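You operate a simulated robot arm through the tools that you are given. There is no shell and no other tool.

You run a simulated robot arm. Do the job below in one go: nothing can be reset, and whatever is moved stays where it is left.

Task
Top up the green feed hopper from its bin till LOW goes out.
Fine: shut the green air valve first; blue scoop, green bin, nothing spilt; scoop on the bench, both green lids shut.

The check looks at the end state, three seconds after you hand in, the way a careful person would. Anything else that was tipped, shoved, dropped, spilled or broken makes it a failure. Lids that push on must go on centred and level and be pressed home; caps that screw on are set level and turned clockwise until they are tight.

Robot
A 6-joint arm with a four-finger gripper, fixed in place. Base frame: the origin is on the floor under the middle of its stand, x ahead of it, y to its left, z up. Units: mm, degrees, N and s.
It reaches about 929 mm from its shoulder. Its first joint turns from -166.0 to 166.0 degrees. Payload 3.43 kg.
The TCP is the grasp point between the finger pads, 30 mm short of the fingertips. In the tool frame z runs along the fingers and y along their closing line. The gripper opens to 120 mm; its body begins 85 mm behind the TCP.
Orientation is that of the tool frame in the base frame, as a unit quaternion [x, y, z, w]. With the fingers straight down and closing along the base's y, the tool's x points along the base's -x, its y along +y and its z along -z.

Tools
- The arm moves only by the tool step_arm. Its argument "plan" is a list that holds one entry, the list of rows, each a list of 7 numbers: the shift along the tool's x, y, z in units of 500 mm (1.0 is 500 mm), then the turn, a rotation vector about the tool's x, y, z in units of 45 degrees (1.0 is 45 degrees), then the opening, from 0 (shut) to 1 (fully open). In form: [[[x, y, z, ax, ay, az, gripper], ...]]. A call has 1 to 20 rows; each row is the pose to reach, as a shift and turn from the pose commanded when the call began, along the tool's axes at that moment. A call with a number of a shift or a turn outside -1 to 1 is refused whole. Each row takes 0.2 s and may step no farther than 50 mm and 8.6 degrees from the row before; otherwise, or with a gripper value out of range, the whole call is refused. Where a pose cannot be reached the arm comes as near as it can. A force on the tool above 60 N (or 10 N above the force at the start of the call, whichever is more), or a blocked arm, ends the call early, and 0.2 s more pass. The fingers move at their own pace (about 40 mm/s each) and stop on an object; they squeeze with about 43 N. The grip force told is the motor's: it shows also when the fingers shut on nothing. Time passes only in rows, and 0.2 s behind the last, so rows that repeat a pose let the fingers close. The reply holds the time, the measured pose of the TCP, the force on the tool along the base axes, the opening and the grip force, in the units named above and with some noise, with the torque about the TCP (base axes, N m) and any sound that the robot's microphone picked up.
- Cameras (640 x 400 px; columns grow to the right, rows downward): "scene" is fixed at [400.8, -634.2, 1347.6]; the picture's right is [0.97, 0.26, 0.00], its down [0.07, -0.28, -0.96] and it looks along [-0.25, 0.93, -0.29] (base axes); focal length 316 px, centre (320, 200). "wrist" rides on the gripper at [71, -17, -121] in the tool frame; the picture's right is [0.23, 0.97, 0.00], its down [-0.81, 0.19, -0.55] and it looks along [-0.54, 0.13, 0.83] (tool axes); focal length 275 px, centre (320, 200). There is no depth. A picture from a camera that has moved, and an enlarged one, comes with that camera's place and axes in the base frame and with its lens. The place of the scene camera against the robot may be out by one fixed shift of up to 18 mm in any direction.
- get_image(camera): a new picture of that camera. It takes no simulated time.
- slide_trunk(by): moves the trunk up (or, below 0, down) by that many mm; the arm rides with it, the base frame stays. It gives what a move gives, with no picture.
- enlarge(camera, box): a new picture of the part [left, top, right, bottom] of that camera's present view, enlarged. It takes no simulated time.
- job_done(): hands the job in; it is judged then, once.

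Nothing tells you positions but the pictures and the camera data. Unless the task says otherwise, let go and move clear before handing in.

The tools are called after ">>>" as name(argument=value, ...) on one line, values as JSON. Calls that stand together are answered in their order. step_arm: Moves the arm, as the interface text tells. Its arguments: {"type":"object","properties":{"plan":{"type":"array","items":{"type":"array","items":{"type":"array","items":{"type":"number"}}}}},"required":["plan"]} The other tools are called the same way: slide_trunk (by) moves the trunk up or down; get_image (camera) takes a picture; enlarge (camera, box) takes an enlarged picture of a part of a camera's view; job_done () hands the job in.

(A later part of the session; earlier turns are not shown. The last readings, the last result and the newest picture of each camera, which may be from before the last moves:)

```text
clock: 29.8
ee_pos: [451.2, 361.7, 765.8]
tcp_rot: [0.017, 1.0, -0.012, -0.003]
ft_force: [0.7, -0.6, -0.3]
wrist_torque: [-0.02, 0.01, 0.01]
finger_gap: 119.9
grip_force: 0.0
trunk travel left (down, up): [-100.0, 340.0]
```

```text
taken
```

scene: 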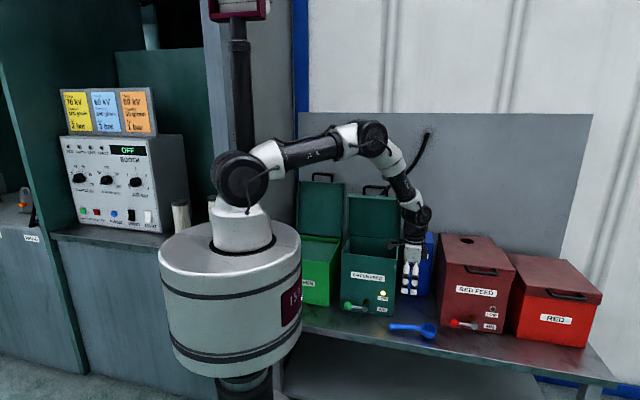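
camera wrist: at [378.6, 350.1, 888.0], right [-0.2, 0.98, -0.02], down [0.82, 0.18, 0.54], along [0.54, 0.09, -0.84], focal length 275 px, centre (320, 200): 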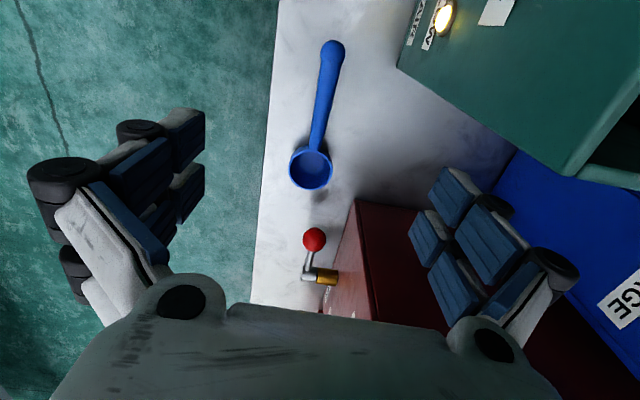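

The handle lies along x at y≈362, and I'll grip it at x≈458 to stay clear of the hopper's corner. I descend to just above the handle with the fingers part open.

>>> step_arm(plan=[[[-0.003, 0.002, 0.05, -0.006, -0.002, -0.011, 0.8], [-0.006, 0.004, 0.1, -0.012, -0.004, -0.022, 0.7], [-0.009, 0.006, 0.15, -0.018, -0.006, -0.033, 0.6], [-0.012, 0.007, 0.2, -0.024, -0.007, -0.045, 0.6], [-0.0154, 0.008, 0.25, -0.03, -0.008, -0.056, 0.6]]])

>>> get_image(camera="wrist")

>>> enlarge(camera="scene", box=[360, 220, 500, 350])

```text
clock: 31.0
ee_pos: [459.4, 360.4, 637.8]
tcp_rot: [-0.003, 1.0, 0.0, -0.001]
ft_force: [-0.1, 0.6, -0.2]
wrist_torque: [0.02, 0.0, -0.01]
finger_gap: 72.1
grip_force: 0.0
trunk travel left (down, up): [-100.0, 340.0]
```

```text
taken
camera wrist: at [387.4, 343.3, 759.2], right [-0.24, 0.97, 0.0], down [0.81, 0.2, 0.55], along [0.54, 0.13, -0.83], focal length 275 px, centre (320, 200)
```

wrist: 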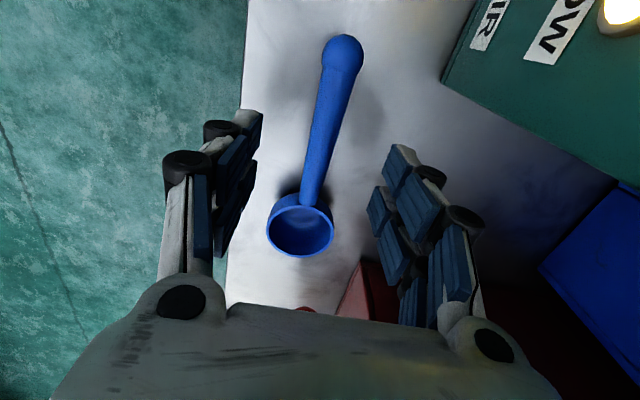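

```text
3.08 times, centred on (430, 285) of scene
camera zoom: at [400.8, -634.2, 1347.6], right [0.97, 0.26, 0.0], down [0.07, -0.28, -0.96], along [-0.25, 0.93, -0.29], focal length 971 px, centre (-18, -62)
```

zoom: 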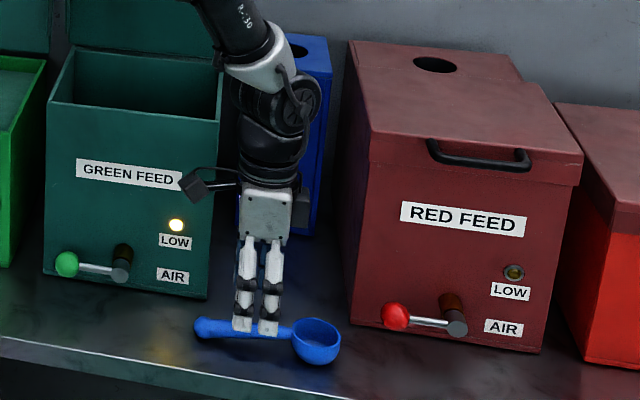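

The gripper is straight and centred over the handle at (459, 360). I lower to put the tips just above the bench, then close.

>>> step_arm(plan=[[[0, 0.001, 0.03, 0, 0, 0, 0.6], [0, 0.002, 0.055, 0, 0, 0, 0.6], [0, 0.002, 0.072, 0, 0, 0, 0.6], [0, 0.002, 0.078, 0, 0, 0, 0.6]]])

>>> enlarge(camera="scene", box=[390, 290, 460, 350])

>>> get_image(camera="wrist")

```text
clock: 32.0
ee_pos: [456.9, 363.5, 601.0]
tcp_rot: [-0.003, 1.0, 0.0, 0.0]
ft_force: [0.0, -0.7, -0.2]
wrist_torque: [0.01, -0.01, -0.01]
finger_gap: 71.8
grip_force: 0.0
trunk travel left (down, up): [-100.0, 340.0]
```

```text
6.67 times, centred on (425, 320) of scene
camera zoom: at [400.8, -634.2, 1347.6], right [0.97, 0.26, 0.0], down [0.07, -0.28, -0.96], along [-0.25, 0.93, -0.29], focal length 2104 px, centre (-380, -600)
```

zoom: 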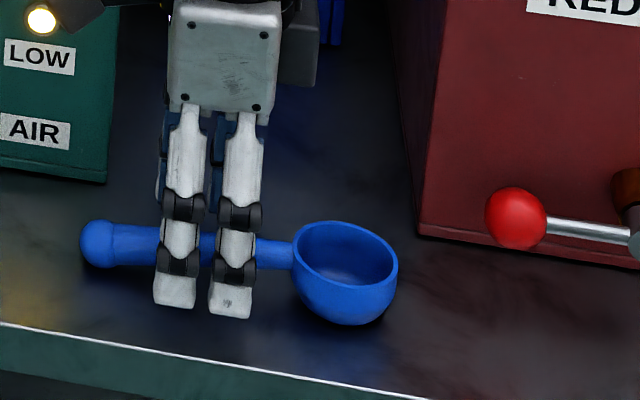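

```text
taken
camera wrist: at [384.9, 346.2, 722.1], right [-0.24, 0.97, 0.0], down [0.81, 0.2, 0.55], along [0.54, 0.13, -0.83], focal length 275 px, centre (320, 200)
```

wrist: 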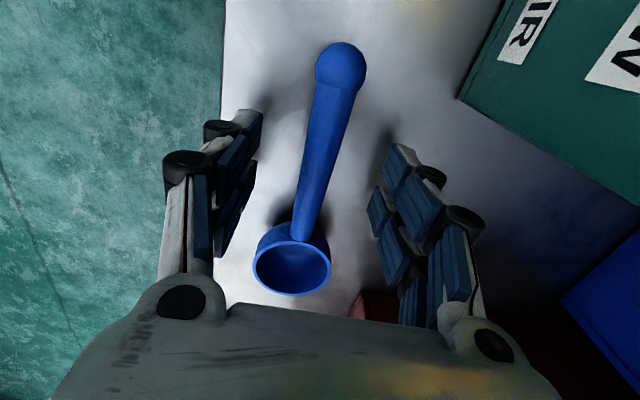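

The fingers straddle the handle with tips about 8 mm above the bench. I close the gripper on it.

>>> step_arm(plan=[[[0, -0.003, 0.003, 0, 0, 0, 0.4], [0, -0.003, 0.004, 0, 0, 0, 0.2], [0, -0.003, 0.004, 0, 0, 0, 0.0], [0, -0.003, 0.004, 0, 0, 0, 0.0], [0, -0.003, 0.004, 0, 0, 0, 0.0], [0, -0.003, 0.004, 0, 0, 0, 0.0], [0, -0.003, 0.004, 0, 0, 0, 0.0], [0, -0.003, 0.004, 0, 0, 0, 0.0]]])

>>> enlarge(camera="scene", box=[390, 290, 460, 350])

>>> get_image(camera="wrist")

```text
clock: 33.8
ee_pos: [456.3, 361.7, 600.9]
tcp_rot: [-0.003, 1.0, 0.0, -0.001]
ft_force: [-0.3, -0.6, -1.2]
wrist_torque: [0.02, 0.06, 0.02]
finger_gap: 16.6
grip_force: 43.4
trunk travel left (down, up): [-100.0, 340.0]
```

```text
6.67 times, centred on (425, 320) of scene
camera zoom: at [400.8, -634.2, 1347.6], right [0.97, 0.26, 0.0], down [0.07, -0.28, -0.96], along [-0.25, 0.93, -0.29], focal length 2104 px, centre (-380, -600)
```

zoom: 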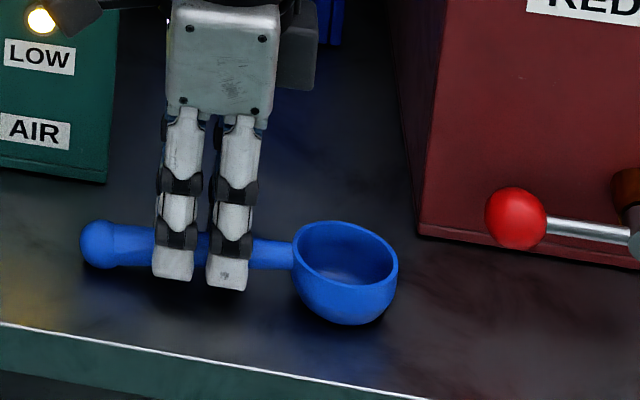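

```text
taken
camera wrist: at [384.1, 344.0, 721.5], right [-0.24, 0.97, 0.0], down [0.81, 0.2, 0.55], along [0.54, 0.13, -0.83], focal length 275 px, centre (320, 200)
```

wrist: 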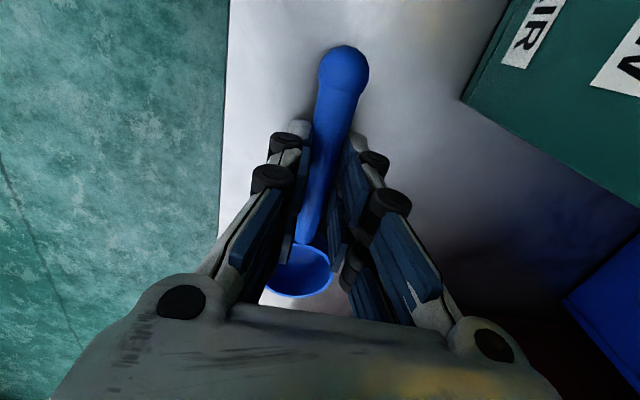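

The scoop is gripped (16.6 mm, 43 N) and its bowl is visible between the fingers. I lift it straight up.

>>> step_arm(plan=[[[0, 0, -0.02, 0, 0, 0, 0], [0, 0, -0.08, 0, 0, 0, 0], [0, 0, -0.16, 0, 0, 0, 0], [0, 0, -0.24, 0, 0, 0, 0], [0, 0, -0.32, 0, 0, 0, 0], [0, 0, -0.4, 0, 0, 0, 0], [0, 0, -0.48, 0, 0, 0, 0], [0, 0, -0.56, 0, 0, 0, 0], [0, 0, -0.62, 0, 0, 0, 0]]])

>>> enlarge(camera="scene", box=[340, 160, 500, 285])

>>> get_image(camera="wrist")

```text
clock: 35.8
ee_pos: [457.3, 363.4, 910.8]
tcp_rot: [-0.002, 1.0, -0.001, -0.002]
ft_force: [-0.2, -0.1, -0.6]
wrist_torque: [-0.02, 0.02, 0.01]
finger_gap: 0.0
grip_force: 32.8
trunk travel left (down, up): [-100.0, 340.0]
```

```text
3.20 times, centred on (420, 222) of scene
camera zoom: at [400.8, -634.2, 1347.6], right [0.97, 0.26, 0.0], down [0.07, -0.28, -0.96], along [-0.25, 0.93, -0.29], focal length 1010 px, centre (0, 128)
```

zoom: 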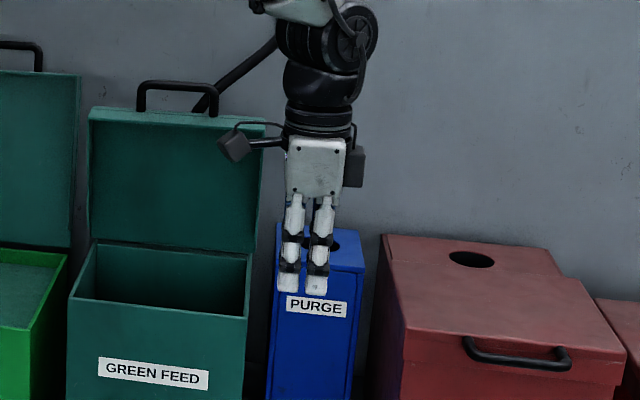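

```text
taken
camera wrist: at [384.3, 345.0, 1031.2], right [-0.24, 0.97, 0.0], down [0.81, 0.2, 0.55], along [0.53, 0.13, -0.83], focal length 275 px, centre (320, 200)
```

wrist: 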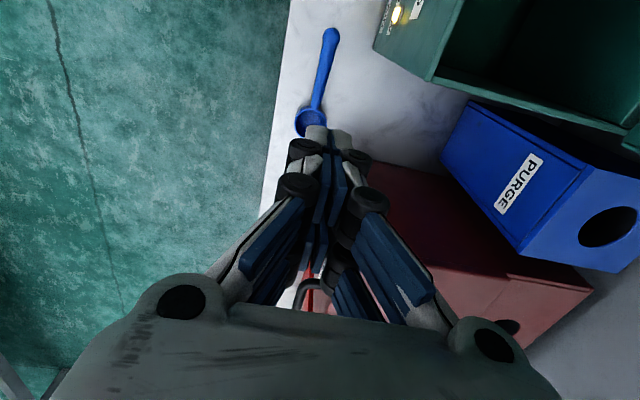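

The scoop slipped out and stayed on the bench, so I gripped it too high. I look at how it lies now.

>>> enlarge(camera="scene", box=[370, 280, 470, 350])

>>> enlarge(camera="wrist", box=[250, 0, 410, 160])

```text
5.71 times, centred on (420, 315) of scene
camera zoom: at [400.8, -634.2, 1347.6], right [0.97, 0.26, 0.0], down [0.07, -0.28, -0.96], along [-0.25, 0.93, -0.29], focal length 1804 px, centre (-251, -457)
```

zoom: 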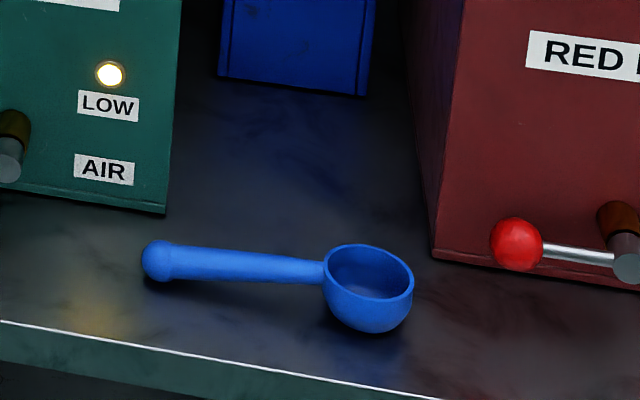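

```text
2.50 times, centred on (330, 80) of wrist
camera zoom: at [384.3, 345.0, 1031.2], right [-0.24, 0.97, 0.0], down [0.81, 0.2, 0.55], along [0.53, 0.13, -0.83], focal length 688 px, centre (295, 500)
```

zoom: 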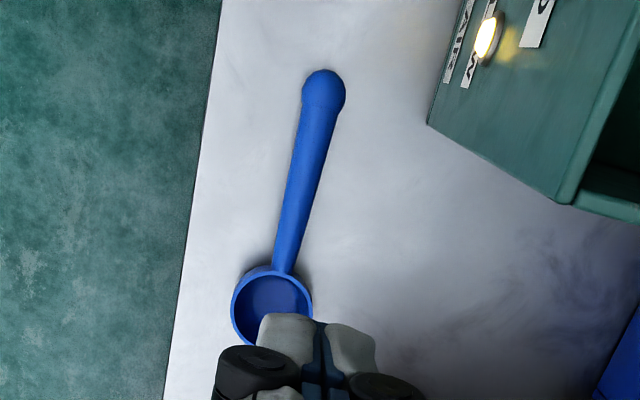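

The scoop lies where it was, and the handle centre is about z≈578 with tips needing to reach lower. I open and go back down above it to re-measure.

>>> step_arm(plan=[[[0, 0, 0.09, 0, 0, 0, 0.6], [0, 0, 0.18, 0, 0, 0, 0.6], [0, 0, 0.27, 0, 0, 0, 0.6], [0, 0, 0.36, 0, 0, 0, 0.6], [0, 0, 0.44, 0, 0, 0, 0.6], [0, 0, 0.5, 0, 0, 0, 0.6], [0, 0, 0.54, 0, 0, 0, 0.6]]])

>>> get_image(camera="wrist")

```text
clock: 37.4
ee_pos: [456.0, 363.6, 642.0]
tcp_rot: [-0.002, 1.0, 0.0, -0.001]
ft_force: [0.4, -0.5, 1.1]
wrist_torque: [-0.03, -0.01, 0.02]
finger_gap: 71.7
grip_force: 0.0
trunk travel left (down, up): [-100.0, 340.0]
```

```text
taken
camera wrist: at [383.5, 345.7, 762.1], right [-0.24, 0.97, 0.0], down [0.81, 0.2, 0.55], along [0.54, 0.13, -0.83], focal length 275 px, centre (320, 200)
```

wrist: 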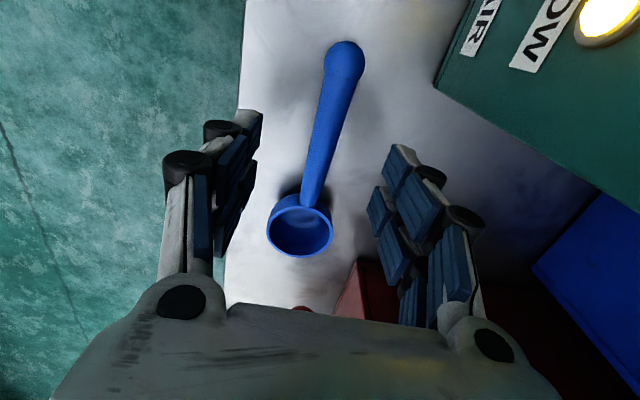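

The scoop has barely moved: the handle at the grip point is y≈365. I descend again, this time lower, checking for bench contact.

>>> step_arm(plan=[[[0, 0.001, 0.03, 0, 0, 0, 0.5], [0, 0.003, 0.06, 0, 0, 0, 0.5], [0, 0.003, 0.08, 0, 0, 0, 0.5], [0, 0.003, 0.092, 0, 0, 0, 0.5], [0, 0.003, 0.096, 0, 0, 0, 0.5]]])

>>> enlarge(camera="scene", box=[390, 290, 460, 350])

```text
clock: 38.6
ee_pos: [456.8, 361.8, 592.5]
tcp_rot: [-0.003, 1.0, 0.0, 0.0]
ft_force: [-1.2, -0.2, 0.1]
wrist_torque: [-0.02, 0.02, 0.02]
finger_gap: 60.0
grip_force: 0.0
trunk travel left (down, up): [-100.0, 340.0]
```

```text
6.67 times, centred on (425, 320) of scene
camera zoom: at [400.8, -634.2, 1347.6], right [0.97, 0.26, 0.0], down [0.07, -0.28, -0.96], along [-0.25, 0.93, -0.29], focal length 2104 px, centre (-380, -600)
```

zoom: 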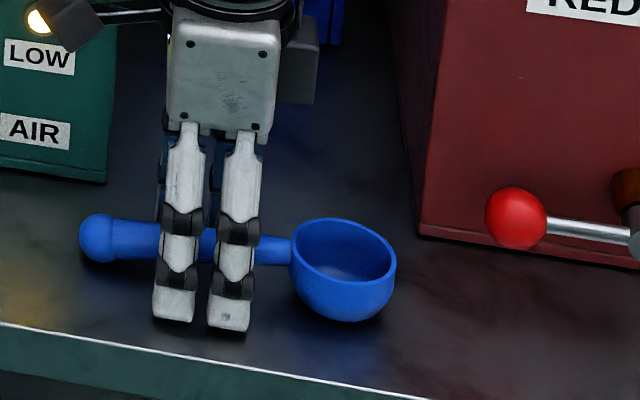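

Still no contact at z≈593. I creep down a few more millimetres.

>>> step_arm(plan=[[[0, 0, 0.003, 0, 0, 0, 0.5], [0, 0, 0.006, 0, 0, 0, 0.5]]])

```text
clock: 39.2
ee_pos: [456.9, 362.4, 589.4]
tcp_rot: [-0.003, 1.0, -0.001, -0.001]
ft_force: [-0.5, 0.3, 0.2]
wrist_torque: [0.0, 0.03, -0.02]
finger_gap: 60.0
grip_force: 0.0
trunk travel left (down, up): [-100.0, 340.0]
```

No bench contact yet at z≈590, so the handle is now well inside the pads. I close on it.

>>> step_arm(plan=[[[0, 0, 0, 0, 0, 0, 0.4], [0, 0, 0, 0, 0, 0, 0.3], [0, 0, 0, 0, 0, 0, 0.2], [0, 0, 0, 0, 0, 0, 0.0], [0, 0, 0, 0, 0, 0, 0.0], [0, 0, 0, 0, 0, 0, 0.0], [0, 0, 0, 0, 0, 0, 0.0], [0, 0, 0, 0, 0, 0, 0.0]]])

>>> step_arm(plan=[[[0, 0, -0.01, 0, 0, 0, 0], [0, 0, -0.02, 0, 0, 0, 0], [0, 0, -0.04, 0, 0, 0, 0], [0, 0, -0.06, 0, 0, 0, 0], [0, 0, -0.08, 0, 0, 0, 0]]])

>>> enlarge(camera="scene", box=[380, 270, 470, 350])

>>> get_image(camera="wrist")

```text
clock: 41.0
ee_pos: [457.1, 360.9, 588.7]
tcp_rot: [-0.003, 1.0, 0.0, -0.002]
ft_force: [0.6, 0.7, 3.5]
wrist_torque: [0.02, -0.08, -0.03]
finger_gap: 16.0
grip_force: 42.6
trunk travel left (down, up): [-100.0, 340.0]
```

```text
clock: 42.2
ee_pos: [455.8, 362.5, 629.0]
tcp_rot: [-0.002, 1.0, -0.001, -0.001]
ft_force: [0.4, 0.5, -1.0]
wrist_torque: [-0.03, 0.07, 0.02]
finger_gap: 15.7
grip_force: 43.3
trunk travel left (down, up): [-100.0, 340.0]
```

```text
5.00 times, centred on (425, 310) of scene
camera zoom: at [400.8, -634.2, 1347.6], right [0.97, 0.26, 0.0], down [0.07, -0.28, -0.96], along [-0.25, 0.93, -0.29], focal length 1578 px, centre (-205, -350)
```

zoom: 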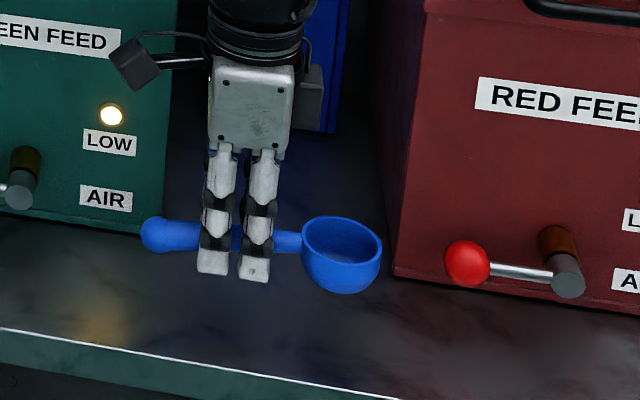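

```text
taken
camera wrist: at [384.4, 345.4, 750.1], right [-0.24, 0.97, 0.0], down [0.81, 0.2, 0.55], along [0.54, 0.13, -0.83], focal length 275 px, centre (320, 200)
```

wrist: 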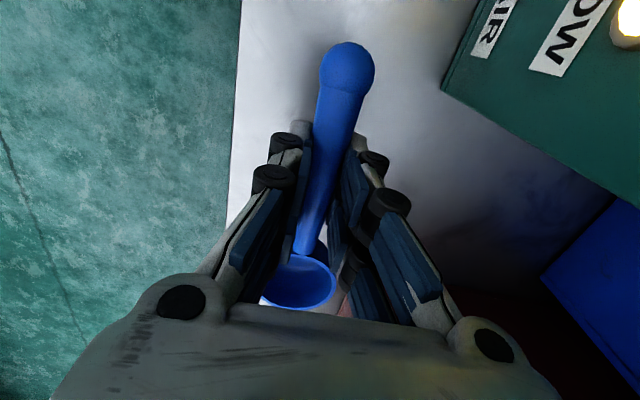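

The scoop came up with the gripper this time. I lift it slowly to a safe height and re-check the grip.

>>> step_arm(plan=[[[0, 0, -0.04, 0, 0, 0, 0], [0, 0, -0.08, 0, 0, 0, 0], [0, 0, -0.13, 0, 0, 0, 0], [0, 0, -0.18, 0, 0, 0, 0], [0, 0, -0.24, 0, 0, 0, 0], [0, 0, -0.3, 0, 0, 0, 0], [0, 0, -0.36, 0, 0, 0, 0], [0, 0, -0.42, 0, 0, 0, 0], [0, 0, -0.48, 0, 0, 0, 0], [0, 0, -0.54, 0, 0, 0, 0], [0, 0, -0.58, 0, 0, 0, 0]]])

>>> enlarge(camera="scene", box=[340, 160, 500, 285])

>>> get_image(camera="wrist")

```text
clock: 44.6
ee_pos: [456.8, 361.7, 920.4]
tcp_rot: [-0.003, 1.0, 0.0, -0.001]
ft_force: [-0.3, 0.0, -1.1]
wrist_torque: [-0.01, 0.04, 0.05]
finger_gap: 16.2
grip_force: 42.6
trunk travel left (down, up): [-100.0, 340.0]
```

```text
3.20 times, centred on (420, 222) of scene
camera zoom: at [400.8, -634.2, 1347.6], right [0.97, 0.26, 0.0], down [0.07, -0.28, -0.96], along [-0.25, 0.93, -0.29], focal length 1010 px, centre (0, 128)
```

zoom: 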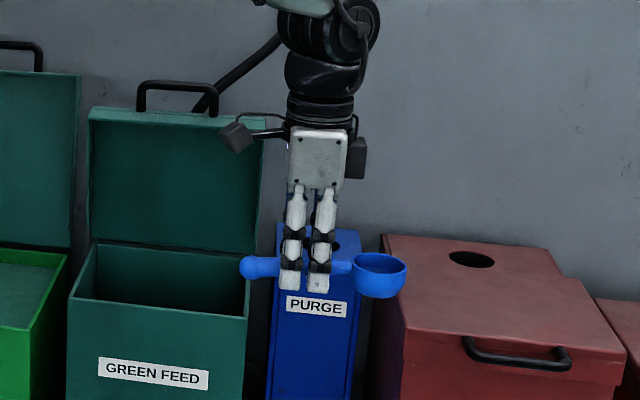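

```text
taken
camera wrist: at [385.1, 345.0, 1040.4], right [-0.24, 0.97, 0.0], down [0.81, 0.2, 0.55], along [0.54, 0.13, -0.83], focal length 275 px, centre (320, 200)
```

wrist: 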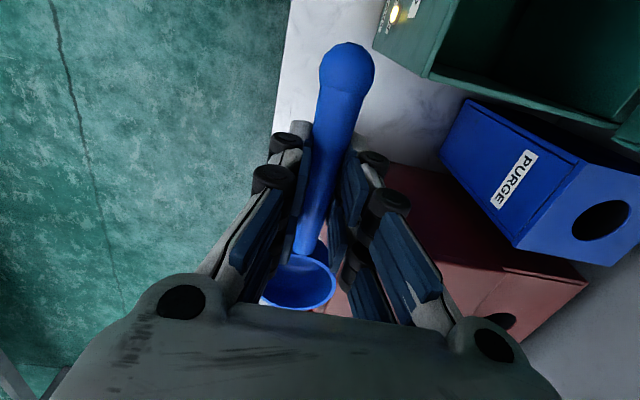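

The scoop is firmly held, bowl level and empty, about 70 mm ahead of the grip in +x. I carry it in front of the hopper toward the green bin.

>>> step_arm(plan=[[[0.07, 0.01, 0, 0, 0, 0, 0], [0.15, 0.02, 0, 0, 0, 0, 0], [0.23, 0.03, 0, 0, 0, 0, 0], [0.31, 0.04, 0, 0, 0, 0, 0], [0.39, 0.05, 0, 0, 0, 0, 0], [0.47, 0.06, 0, 0, 0, 0, 0], [0.55, 0.07, 0, 0, 0, 0, 0], [0.63, 0.08, 0, 0, 0, 0, 0], [0.71, 0.09, 0, 0, 0, 0, 0], [0.79, 0.1, 0, 0, 0, 0, 0], [0.85, 0.11, 0, 0, 0, 0, 0]]])

>>> get_image(camera="wrist")

>>> get_image(camera="scene")

```text
clock: 47.0
ee_pos: [28.6, 419.3, 918.6]
tcp_rot: [-0.002, 1.0, -0.001, -0.001]
ft_force: [0.6, 0.2, -0.8]
wrist_torque: [0.02, 0.0, -0.02]
finger_gap: 16.0
grip_force: 43.2
trunk travel left (down, up): [-100.0, 340.0]
```

```text
taken
camera wrist: at [-42.0, 400.4, 1038.9], right [-0.24, 0.97, 0.0], down [0.81, 0.2, 0.55], along [0.54, 0.13, -0.83], focal length 275 px, centre (320, 200)
```

wrist: 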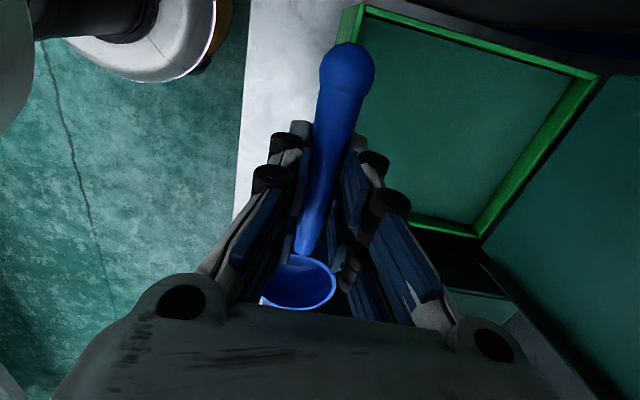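

```text
taken
```

scene: 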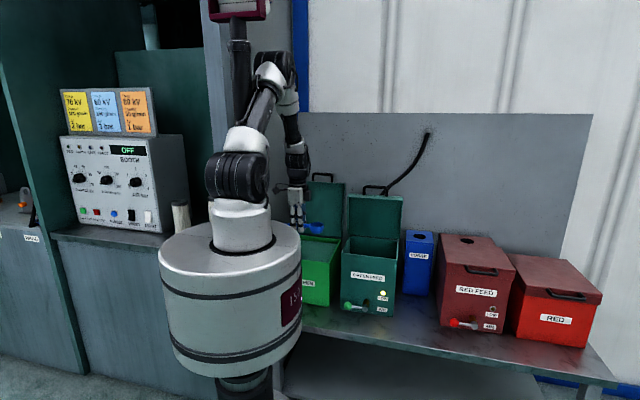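

The bin's rim reads x −58…140, y 429…661 at about z 765. I zoom in to find the powder level below the rim.

>>> enlarge(camera="wrist", box=[340, 0, 620, 250])

>>> enlarge(camera="scene", box=[270, 150, 400, 320])

```text
1.60 times, centred on (480, 125) of wrist
camera zoom: at [-42.0, 400.4, 1038.9], right [-0.24, 0.97, 0.0], down [0.81, 0.2, 0.55], along [0.54, 0.13, -0.83], focal length 440 px, centre (64, 320)
```

zoom: 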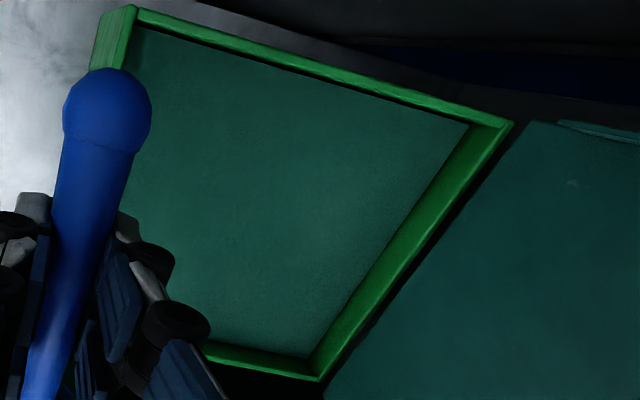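

```text
2.35 times, centred on (335, 235) of scene
camera zoom: at [400.8, -634.2, 1347.6], right [0.97, 0.26, 0.0], down [0.07, -0.28, -0.96], along [-0.25, 0.93, -0.29], focal length 743 px, centre (285, 118)
```

zoom: 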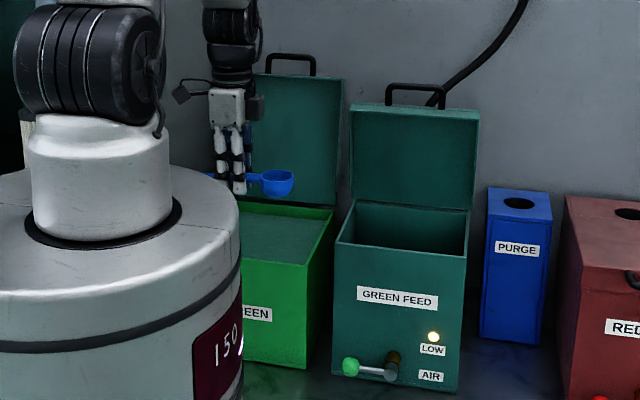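

The bin rim is at z≈756 and the powder at z≈738, inside x −52…141, y 441…661. I move over the bin at y≈495 and pitch the bowl 45° down, staying above the rim.

>>> step_arm(plan=[[[0.022, 0.025, 0.02, 0, 0.167, 0, 0], [0.044, 0.05, 0.039, 0, 0.333, 0, 0], [0.067, 0.075, 0.058, 0, 0.5, 0, 0], [0.089, 0.101, 0.078, 0, 0.667, 0, 0], [0.111, 0.126, 0.098, 0, 0.833, 0, 0], [0.133, 0.151, 0.117, 0, 1.0, 0, 0]]])

>>> get_image(camera="wrist")

>>> enlarge(camera="scene", box=[250, 150, 410, 275])

```text
clock: 48.4
ee_pos: [-36.5, 490.4, 860.0]
tcp_rot: [-0.003, 0.923, -0.001, -0.384]
ft_force: [0.5, 0.9, -1.5]
wrist_torque: [0.02, -0.02, 0.02]
finger_gap: 15.9
grip_force: 43.1
trunk travel left (down, up): [-100.0, 340.0]
```

```text
taken
camera wrist: at [-1.6, 473.9, 995.8], right [-0.17, 0.97, 0.16], down [0.96, 0.2, -0.19], along [-0.21, 0.13, -0.97], focal length 275 px, centre (320, 200)
```

wrist: 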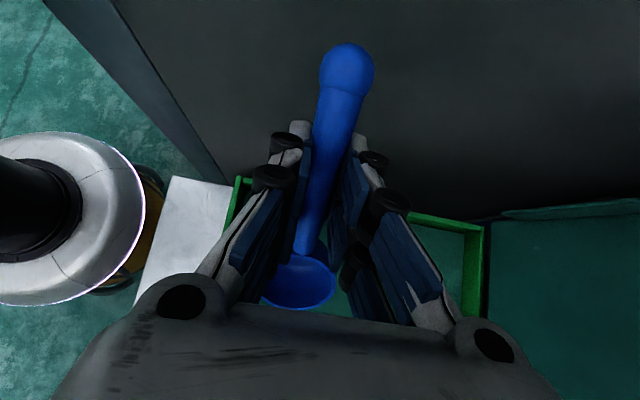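

```text
3.20 times, centred on (330, 212) of scene
camera zoom: at [400.8, -634.2, 1347.6], right [0.97, 0.26, 0.0], down [0.07, -0.28, -0.96], along [-0.25, 0.93, -0.29], focal length 1010 px, centre (288, 160)
```

zoom: 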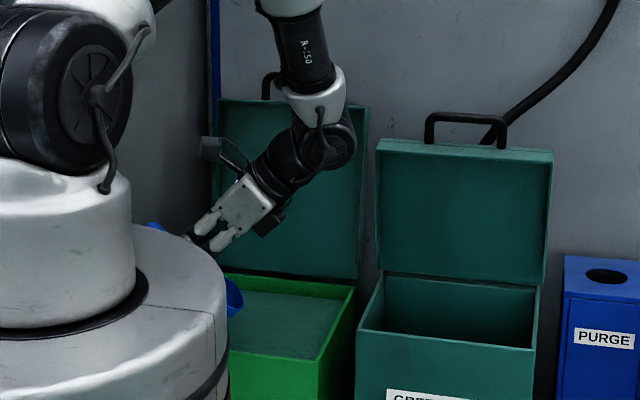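

The bowl is pitched 45° above the powder near (13, 490). I now dig in, sweep forward while levelling, and lift gently.

>>> step_arm(plan=[[[-0.033, 0, 0.033, 0, 0, 0, 0], [-0.067, 0, 0.067, 0, 0, 0, 0], [-0.1, 0, 0.1, 0, 0, 0, 0], [-0.118, 0, 0.118, 0, 0, 0, 0], [-0.1336, 0, 0.1336, 0, 0, 0, 0], [-0.147, 0, 0.13, 0, -0.111, 0, 0], [-0.161, 0, 0.127, 0, -0.222, 0, 0], [-0.171, 0, 0.121, 0, -0.333, 0, 0], [-0.18, 0, 0.115, 0, -0.444, 0, 0], [-0.183, 0, 0.109, 0, -0.555, 0, 0], [-0.185, 0, 0.103, 0, -0.667, 0, 0], [-0.176, 0, 0.088, 0, -0.822, 0, 0], [-0.16, 0, 0.07, 0, -0.911, 0, 0], [-0.145, 0, 0.053, 0, -1.0, 0, 0], [-0.13, 0, 0.038, 0, -1.0, 0, 0], [-0.116, 0, 0.025, 0, -1.0, 0, 0], [-0.088, 0, -0.004, 0, -1.0, 0, 0]]])

>>> get_image(camera="wrist")

>>> enlarge(camera="scene", box=[250, 150, 410, 275])

```text
clock: 49.6
ee_pos: [-36.6, 491.9, 776.6]
tcp_rot: [-0.005, 0.92, 0.001, -0.391]
ft_force: [0.5, -7.6, 26.2]
wrist_torque: [-0.64, 0.58, 0.04]
finger_gap: 16.2
grip_force: 43.0
trunk travel left (down, up): [-100.0, 340.0]
stopped in row 6: the force on the tool passed its limit at 71 N (the readings are from after the stop); the commanded pose is now the measured one
```

```text
taken
camera wrist: at [0.1, 474.6, 911.8], right [-0.17, 0.97, 0.17], down [0.96, 0.2, -0.2], along [-0.23, 0.13, -0.97], focal length 275 px, centre (320, 200)
```

wrist: 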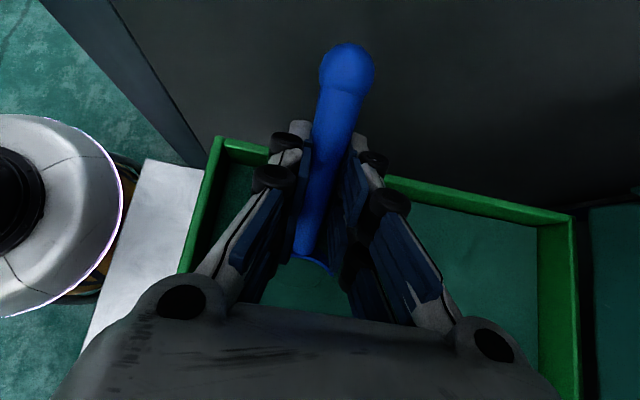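

```text
3.20 times, centred on (330, 212) of scene
camera zoom: at [400.8, -634.2, 1347.6], right [0.97, 0.26, 0.0], down [0.07, -0.28, -0.96], along [-0.25, 0.93, -0.29], focal length 1010 px, centre (288, 160)
```

zoom: 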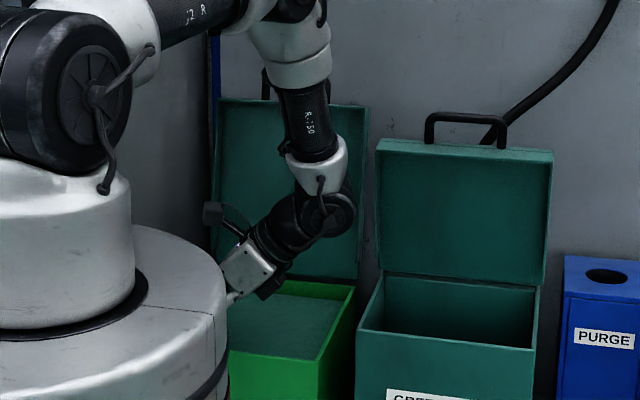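

The call stopped because the fingertips came down on the bin's left rim: at 45° they sit about 21 mm left of the grip, near x −58. I back straight up and check the bin and the scoop.

>>> step_arm(plan=[[[0.014, 0, -0.014, 0, 0, 0, 0], [0.043, 0, -0.042, 0, 0, 0, 0], [0.072, 0, -0.069, 0, 0, 0, 0], [0.1, 0, -0.097, 0, 0, 0, 0], [0.13, 0, -0.125, 0, 0, 0, 0]]])

>>> get_image(camera="wrist")

>>> enlarge(camera="scene", box=[250, 150, 410, 320])

```text
clock: 50.8
ee_pos: [-36.1, 490.7, 865.7]
tcp_rot: [-0.005, 0.922, 0.001, -0.388]
ft_force: [1.4, 0.9, -0.3]
wrist_torque: [0.0, -0.03, 0.01]
finger_gap: 16.0
grip_force: 42.8
trunk travel left (down, up): [-100.0, 340.0]
```

```text
taken
camera wrist: at [-0.6, 474.1, 1000.4], right [-0.17, 0.97, 0.17], down [0.96, 0.2, -0.19], along [-0.22, 0.13, -0.97], focal length 275 px, centre (320, 200)
```

wrist: 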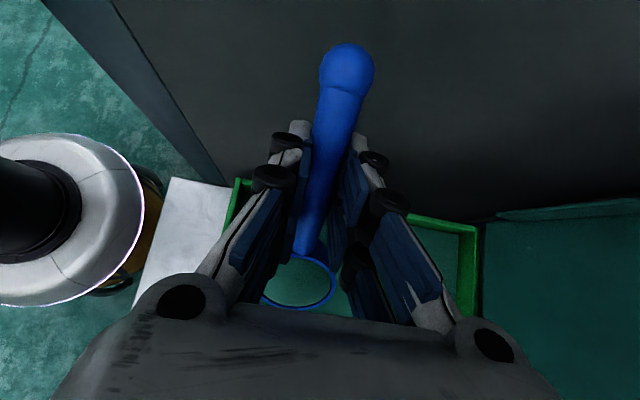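

```text
2.35 times, centred on (330, 235) of scene
camera zoom: at [400.8, -634.2, 1347.6], right [0.97, 0.26, 0.0], down [0.07, -0.28, -0.96], along [-0.25, 0.93, -0.29], focal length 743 px, centre (296, 118)
```

zoom: 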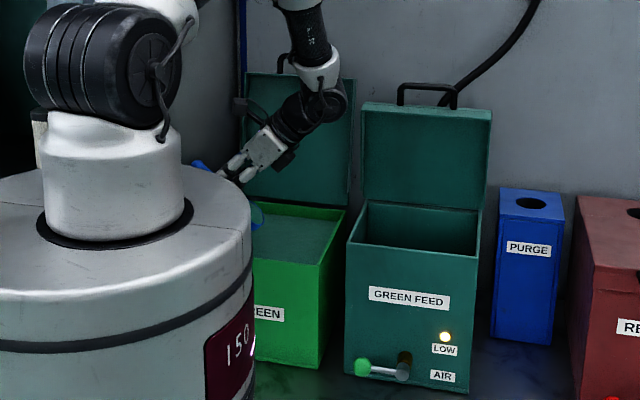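

>>> enlarge(camera="wrist", box=[220, 160, 500, 330])

>>> enlarge(camera="scene", box=[285, 190, 385, 290])

```text
2.29 times, centred on (360, 245) of wrist
camera zoom: at [-0.6, 474.1, 1000.4], right [-0.17, 0.97, 0.17], down [0.96, 0.2, -0.19], along [-0.22, 0.13, -0.97], focal length 629 px, centre (229, 97)
```

zoom: 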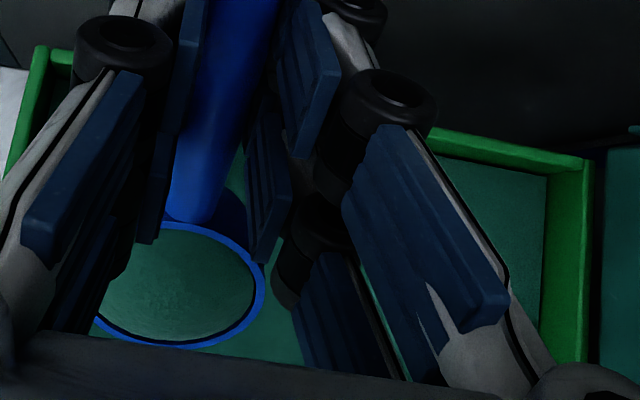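

```text
4.00 times, centred on (335, 240) of scene
camera zoom: at [400.8, -634.2, 1347.6], right [0.97, 0.26, 0.0], down [0.07, -0.28, -0.96], along [-0.25, 0.93, -0.29], focal length 1263 px, centre (260, 40)
```

zoom: 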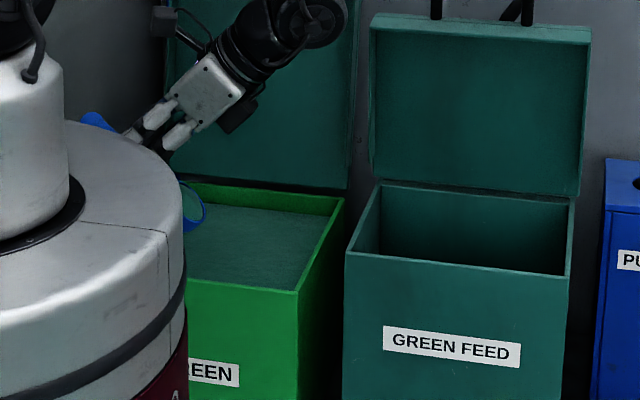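

Good: the bowl is already full of green powder, and the bin hasn't shifted. I level the scoop right here, still above the bin.

>>> step_arm(plan=[[[0, 0, 0, 0, -0.125, 0, 0], [0, 0, 0, 0, -0.25, 0, 0], [0, 0, 0, 0, -0.375, 0, 0], [0, 0, 0, 0, -0.5, 0, 0], [0, 0, 0, 0, -0.625, 0, 0], [0, 0, 0, 0, -0.75, 0, 0], [0, 0, 0, 0, -0.875, 0, 0], [0, 0, 0, 0, -1.0, 0, 0]]])

>>> enlarge(camera="wrist", box=[220, 160, 500, 330])

>>> enlarge(camera="scene", box=[285, 180, 385, 280])

>>> get_image(camera="wrist")

```text
clock: 52.6
ee_pos: [-37.8, 492.6, 864.4]
tcp_rot: [-0.003, 1.0, 0.003, -0.004]
ft_force: [0.0, -0.4, -0.6]
wrist_torque: [0.02, 0.08, -0.01]
finger_gap: 16.0
grip_force: 43.1
trunk travel left (down, up): [-100.0, 340.0]
```

```text
2.29 times, centred on (360, 245) of wrist
camera zoom: at [-108.5, 474.5, 985.0], right [-0.24, 0.97, 0.01], down [0.81, 0.19, 0.55], along [0.53, 0.14, -0.84], focal length 629 px, centre (229, 97)
```

zoom: 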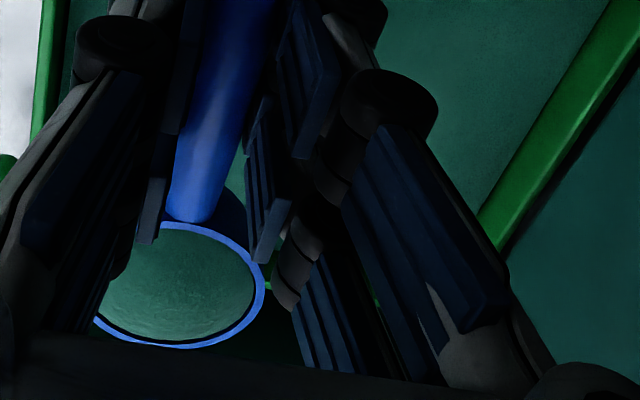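

```text
4.00 times, centred on (335, 230) of scene
camera zoom: at [400.8, -634.2, 1347.6], right [0.97, 0.26, 0.0], down [0.07, -0.28, -0.96], along [-0.25, 0.93, -0.29], focal length 1263 px, centre (260, 80)
```

zoom: 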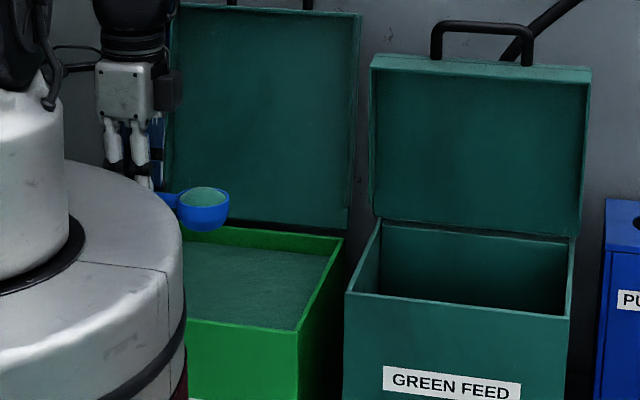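

```text
taken
camera wrist: at [-108.5, 474.5, 985.0], right [-0.24, 0.97, 0.01], down [0.81, 0.19, 0.55], along [0.53, 0.14, -0.84], focal length 275 px, centre (320, 200)
```

wrist: 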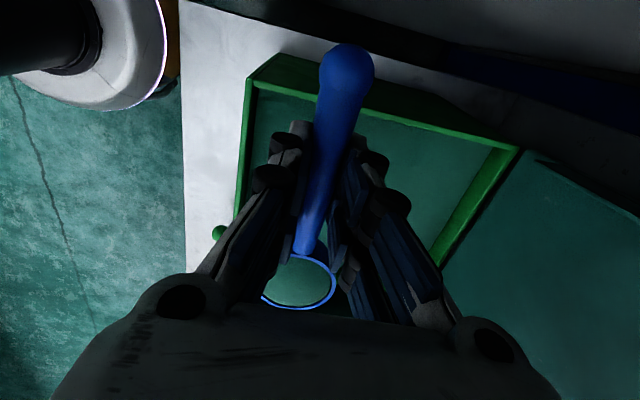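

The bowl carries a rounded heap of powder and sits level. I raise it and turn it so the bowl points back toward the robot, which suits tipping into the hopper without touching the open lids.

>>> step_arm(plan=[[[0, 0.0, -0.008, 0, 0, 0.05, 0], [0, 0.005, -0.022, 0, 0, 0.16, 0], [0, 0.01, -0.04, 0, 0, 0.3, 0], [0, 0.015, -0.06, 0, 0, 0.44, 0], [0, 0.02, -0.08, 0, 0, 0.58, 0], [0, 0.025, -0.1, 0, 0, 0.72, 0], [0, 0.03, -0.12, 0, 0, 0.86, 0], [0, 0.03, -0.13, 0, 0, 0.96, 0], [0, 0.03, -0.134, 0, 0, 1.0, 0]]])

>>> step_arm(plan=[[[-0.003, 0.005, 0, 0, 0, 0.05, 0], [-0.01, 0.02, 0, 0, 0, 0.16, 0], [-0.02, 0.04, 0, 0, 0, 0.3, 0], [-0.03, 0.06, 0, 0, 0, 0.44, 0], [-0.045, 0.085, 0, 0, 0, 0.58, 0], [-0.06, 0.11, 0, 0, 0, 0.72, 0], [-0.07, 0.13, 0, 0, 0, 0.86, 0], [-0.077, 0.14, 0, 0, 0, 0.96, 0], [-0.078, 0.143, 0, 0, 0, 1.0, 0]]])

>>> get_image(camera="wrist")

>>> get_image(camera="scene")

```text
clock: 54.6
ee_pos: [-35.5, 507.5, 930.6]
tcp_rot: [0.38, 0.925, 0.0, -0.005]
ft_force: [0.2, -0.2, -0.9]
wrist_torque: [0.04, 0.0, -0.04]
finger_gap: 16.2
grip_force: 43.3
trunk travel left (down, up): [-100.0, 340.0]
```

```text
clock: 56.6
ee_pos: [58.0, 528.0, 929.8]
tcp_rot: [0.7, 0.714, -0.009, -0.016]
ft_force: [0.7, 0.4, -1.7]
wrist_torque: [0.05, -0.01, -0.02]
finger_gap: 15.9
grip_force: 42.9
out of reach, approached as far as the arm can: row 8, 9
trunk travel left (down, up): [-100.0, 340.0]
```

```text
taken
camera wrist: at [42.8, 597.5, 1051.6], right [0.97, 0.25, -0.03], down [0.23, -0.81, 0.54], along [0.11, -0.53, -0.84], focal length 275 px, centre (320, 200)
```

wrist: 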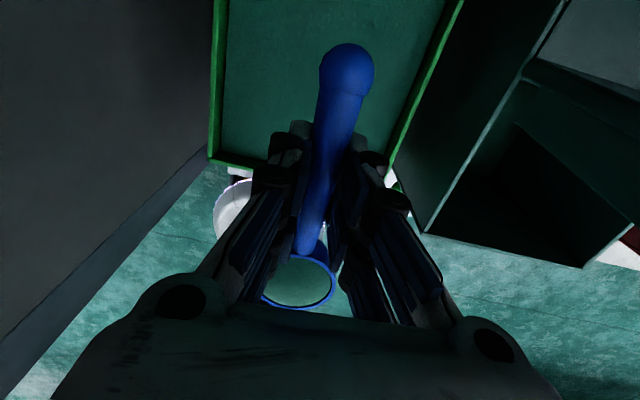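

```text
taken
```

scene: 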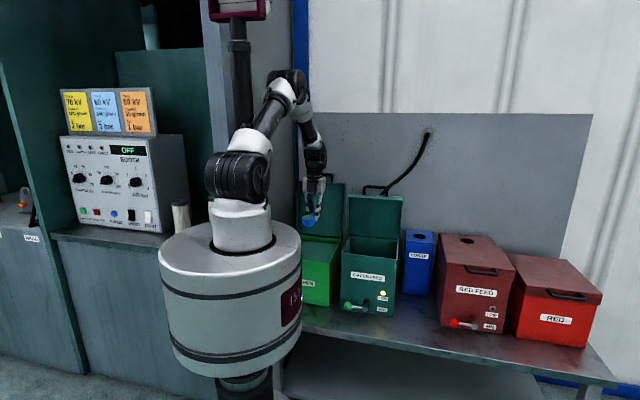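

The powder is still in the bowl; the last degree of the turn met a wrist limit, which is fine. Now I carry it over the hopper with a mild 30° pitch to keep the camera clear of the open lid.

>>> step_arm(plan=[[[-0.001, 0.012, 0, -0.002, 0.02, 0, 0], [-0.003, 0.04, -0.001, -0.004, 0.06, 0, 0], [-0.006, 0.08, -0.003, -0.008, 0.12, 0, 0], [-0.009, 0.12, -0.004, -0.012, 0.18, 0, 0], [-0.012, 0.16, -0.006, -0.016, 0.24, 0, 0], [-0.015, 0.2, -0.007, -0.02, 0.3, 0, 0], [-0.018, 0.24, -0.009, -0.024, 0.36, 0, 0], [-0.021, 0.28, -0.01, -0.028, 0.42, 0, 0], [-0.024, 0.32, -0.012, -0.032, 0.48, 0, 0], [-0.027, 0.36, -0.013, -0.036, 0.54, 0, 0], [-0.03, 0.4, -0.014, -0.04, 0.6, 0, 0], [-0.033, 0.43, -0.016, -0.043, 0.64, 0, 0], [-0.034, 0.45, -0.016, -0.045, 0.66, 0, 0], [-0.035, 0.463, -0.017, -0.045, 0.667, 0, 0]]])

>>> get_image(camera="wrist")

>>> enlarge(camera="scene", box=[290, 130, 450, 300])

```text
clock: 58.8
ee_pos: [205.6, 513.9, 930.2]
tcp_rot: [0.677, 0.71, 0.13, -0.144]
ft_force: [-42.0, -2.2, -1.5]
wrist_torque: [-0.03, -0.18, 2.6]
finger_gap: 34.6
grip_force: 43.1
out of reach, approached as far as the arm can: row 1
trunk travel left (down, up): [-100.0, 340.0]
stopped in row 10: the force on the tool passed its limit at 62 N (the readings are from after the stop); the commanded pose is now the measured one
```

```text
taken
camera wrist: at [187.6, 533.0, 1068.5], right [0.96, 0.26, 0.08], down [0.24, -0.95, 0.2], along [0.13, -0.18, -0.98], focal length 275 px, centre (320, 200)
```

wrist: 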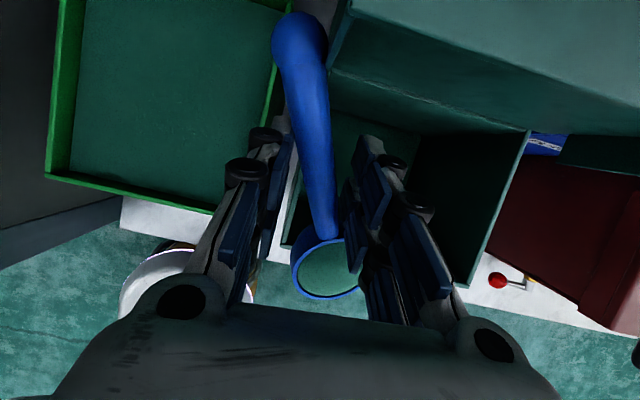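

```text
2.35 times, centred on (370, 215) of scene
camera zoom: at [400.8, -634.2, 1347.6], right [0.97, 0.26, 0.0], down [0.07, -0.28, -0.96], along [-0.25, 0.93, -0.29], focal length 743 px, centre (202, 165)
```

zoom: 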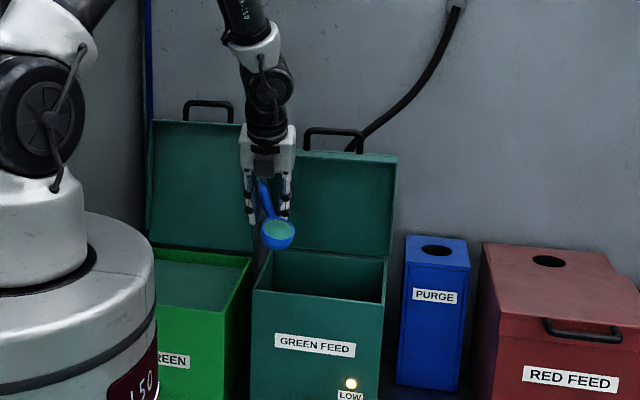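

The handle's ball end caught the hopper lid's left edge and skewed the scoop in the grip; the powder is still in the bowl. I back away to the left gently.

>>> step_arm(plan=[[[0.001, -0.015, 0.001, 0, 0, 0, 0], [0.002, -0.03, 0.001, 0, 0, 0, 0], [0.003, -0.05, 0.002, 0, 0, 0, 0], [0.003, -0.06, 0.002, 0, 0, 0, 0]]])

>>> get_image(camera="wrist")

>>> enlarge(camera="scene", box=[290, 130, 450, 300])

```text
clock: 59.8
ee_pos: [183.1, 517.9, 931.0]
tcp_rot: [0.682, 0.705, 0.135, -0.143]
ft_force: [-27.9, 2.8, -3.4]
wrist_torque: [0.05, -0.19, 1.77]
finger_gap: 17.0
grip_force: 43.0
trunk travel left (down, up): [-100.0, 340.0]
```

```text
taken
camera wrist: at [165.3, 536.4, 1070.2], right [0.97, 0.24, 0.08], down [0.22, -0.95, 0.2], along [0.13, -0.17, -0.98], focal length 275 px, centre (320, 200)
```

wrist: 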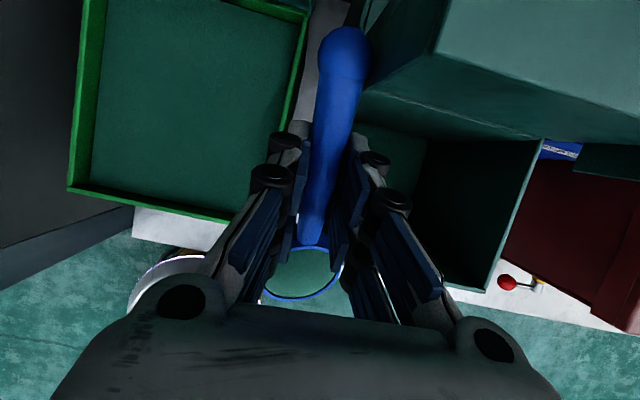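

```text
2.35 times, centred on (370, 215) of scene
camera zoom: at [400.8, -634.2, 1347.6], right [0.97, 0.26, 0.0], down [0.07, -0.28, -0.96], along [-0.25, 0.93, -0.29], focal length 743 px, centre (202, 165)
```

zoom: 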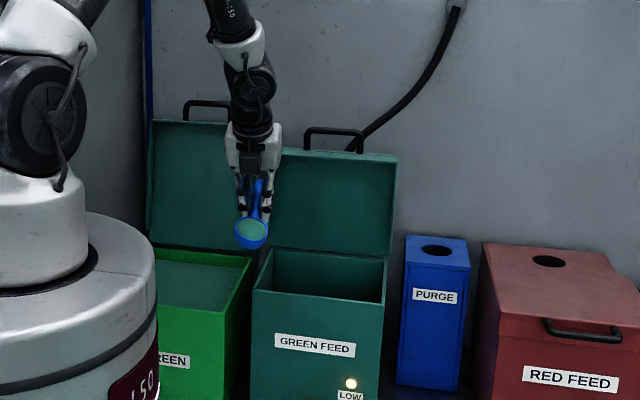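

The handle has realigned in the grip but still touches the lid edge. I back off further left, then toward the robot.

>>> step_arm(plan=[[[0.001, -0.015, 0.001, 0, 0, 0, 0], [0.002, -0.03, 0.001, 0, 0, 0, 0], [0.002, -0.05, 0.002, 0, 0, 0, 0], [-0.03, -0.052, -0.012, 0, 0, 0, 0], [-0.06, -0.053, -0.025, 0, 0, 0, 0], [-0.095, -0.054, -0.038, 0, 0, 0, 0], [-0.127, -0.056, -0.052, 0, 0, 0, 0]]])

>>> get_image(camera="wrist")

>>> get_image(camera="scene")

```text
clock: 61.4
ee_pos: [161.1, 448.5, 931.2]
tcp_rot: [0.684, 0.703, 0.138, -0.142]
ft_force: [0.1, 0.2, -0.4]
wrist_torque: [0.02, -0.02, 0.03]
finger_gap: 16.2
grip_force: 43.5
trunk travel left (down, up): [-100.0, 340.0]
```

```text
taken
camera wrist: at [142.3, 466.6, 1070.3], right [0.97, 0.24, 0.09], down [0.22, -0.96, 0.19], along [0.13, -0.17, -0.98], focal length 275 px, centre (320, 200)
```

wrist: 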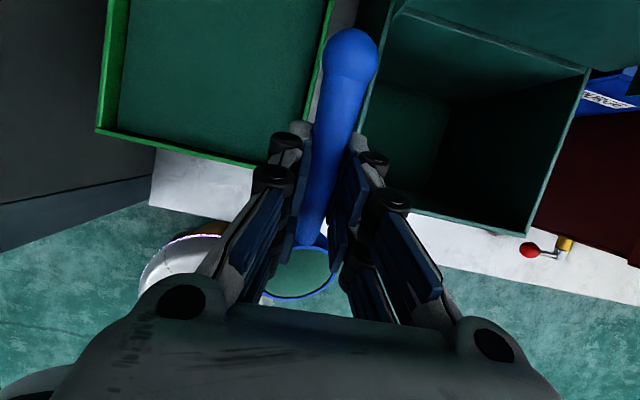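

```text
taken
```

scene: 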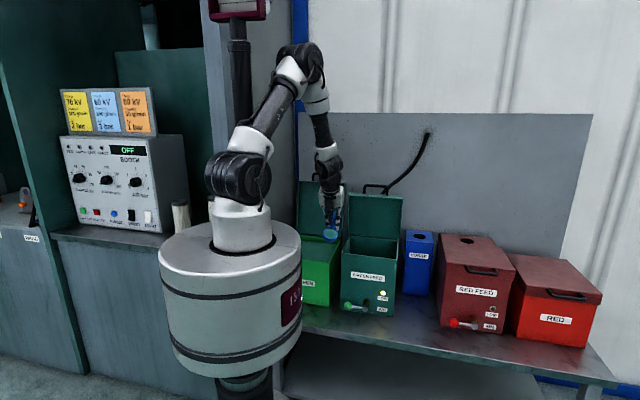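

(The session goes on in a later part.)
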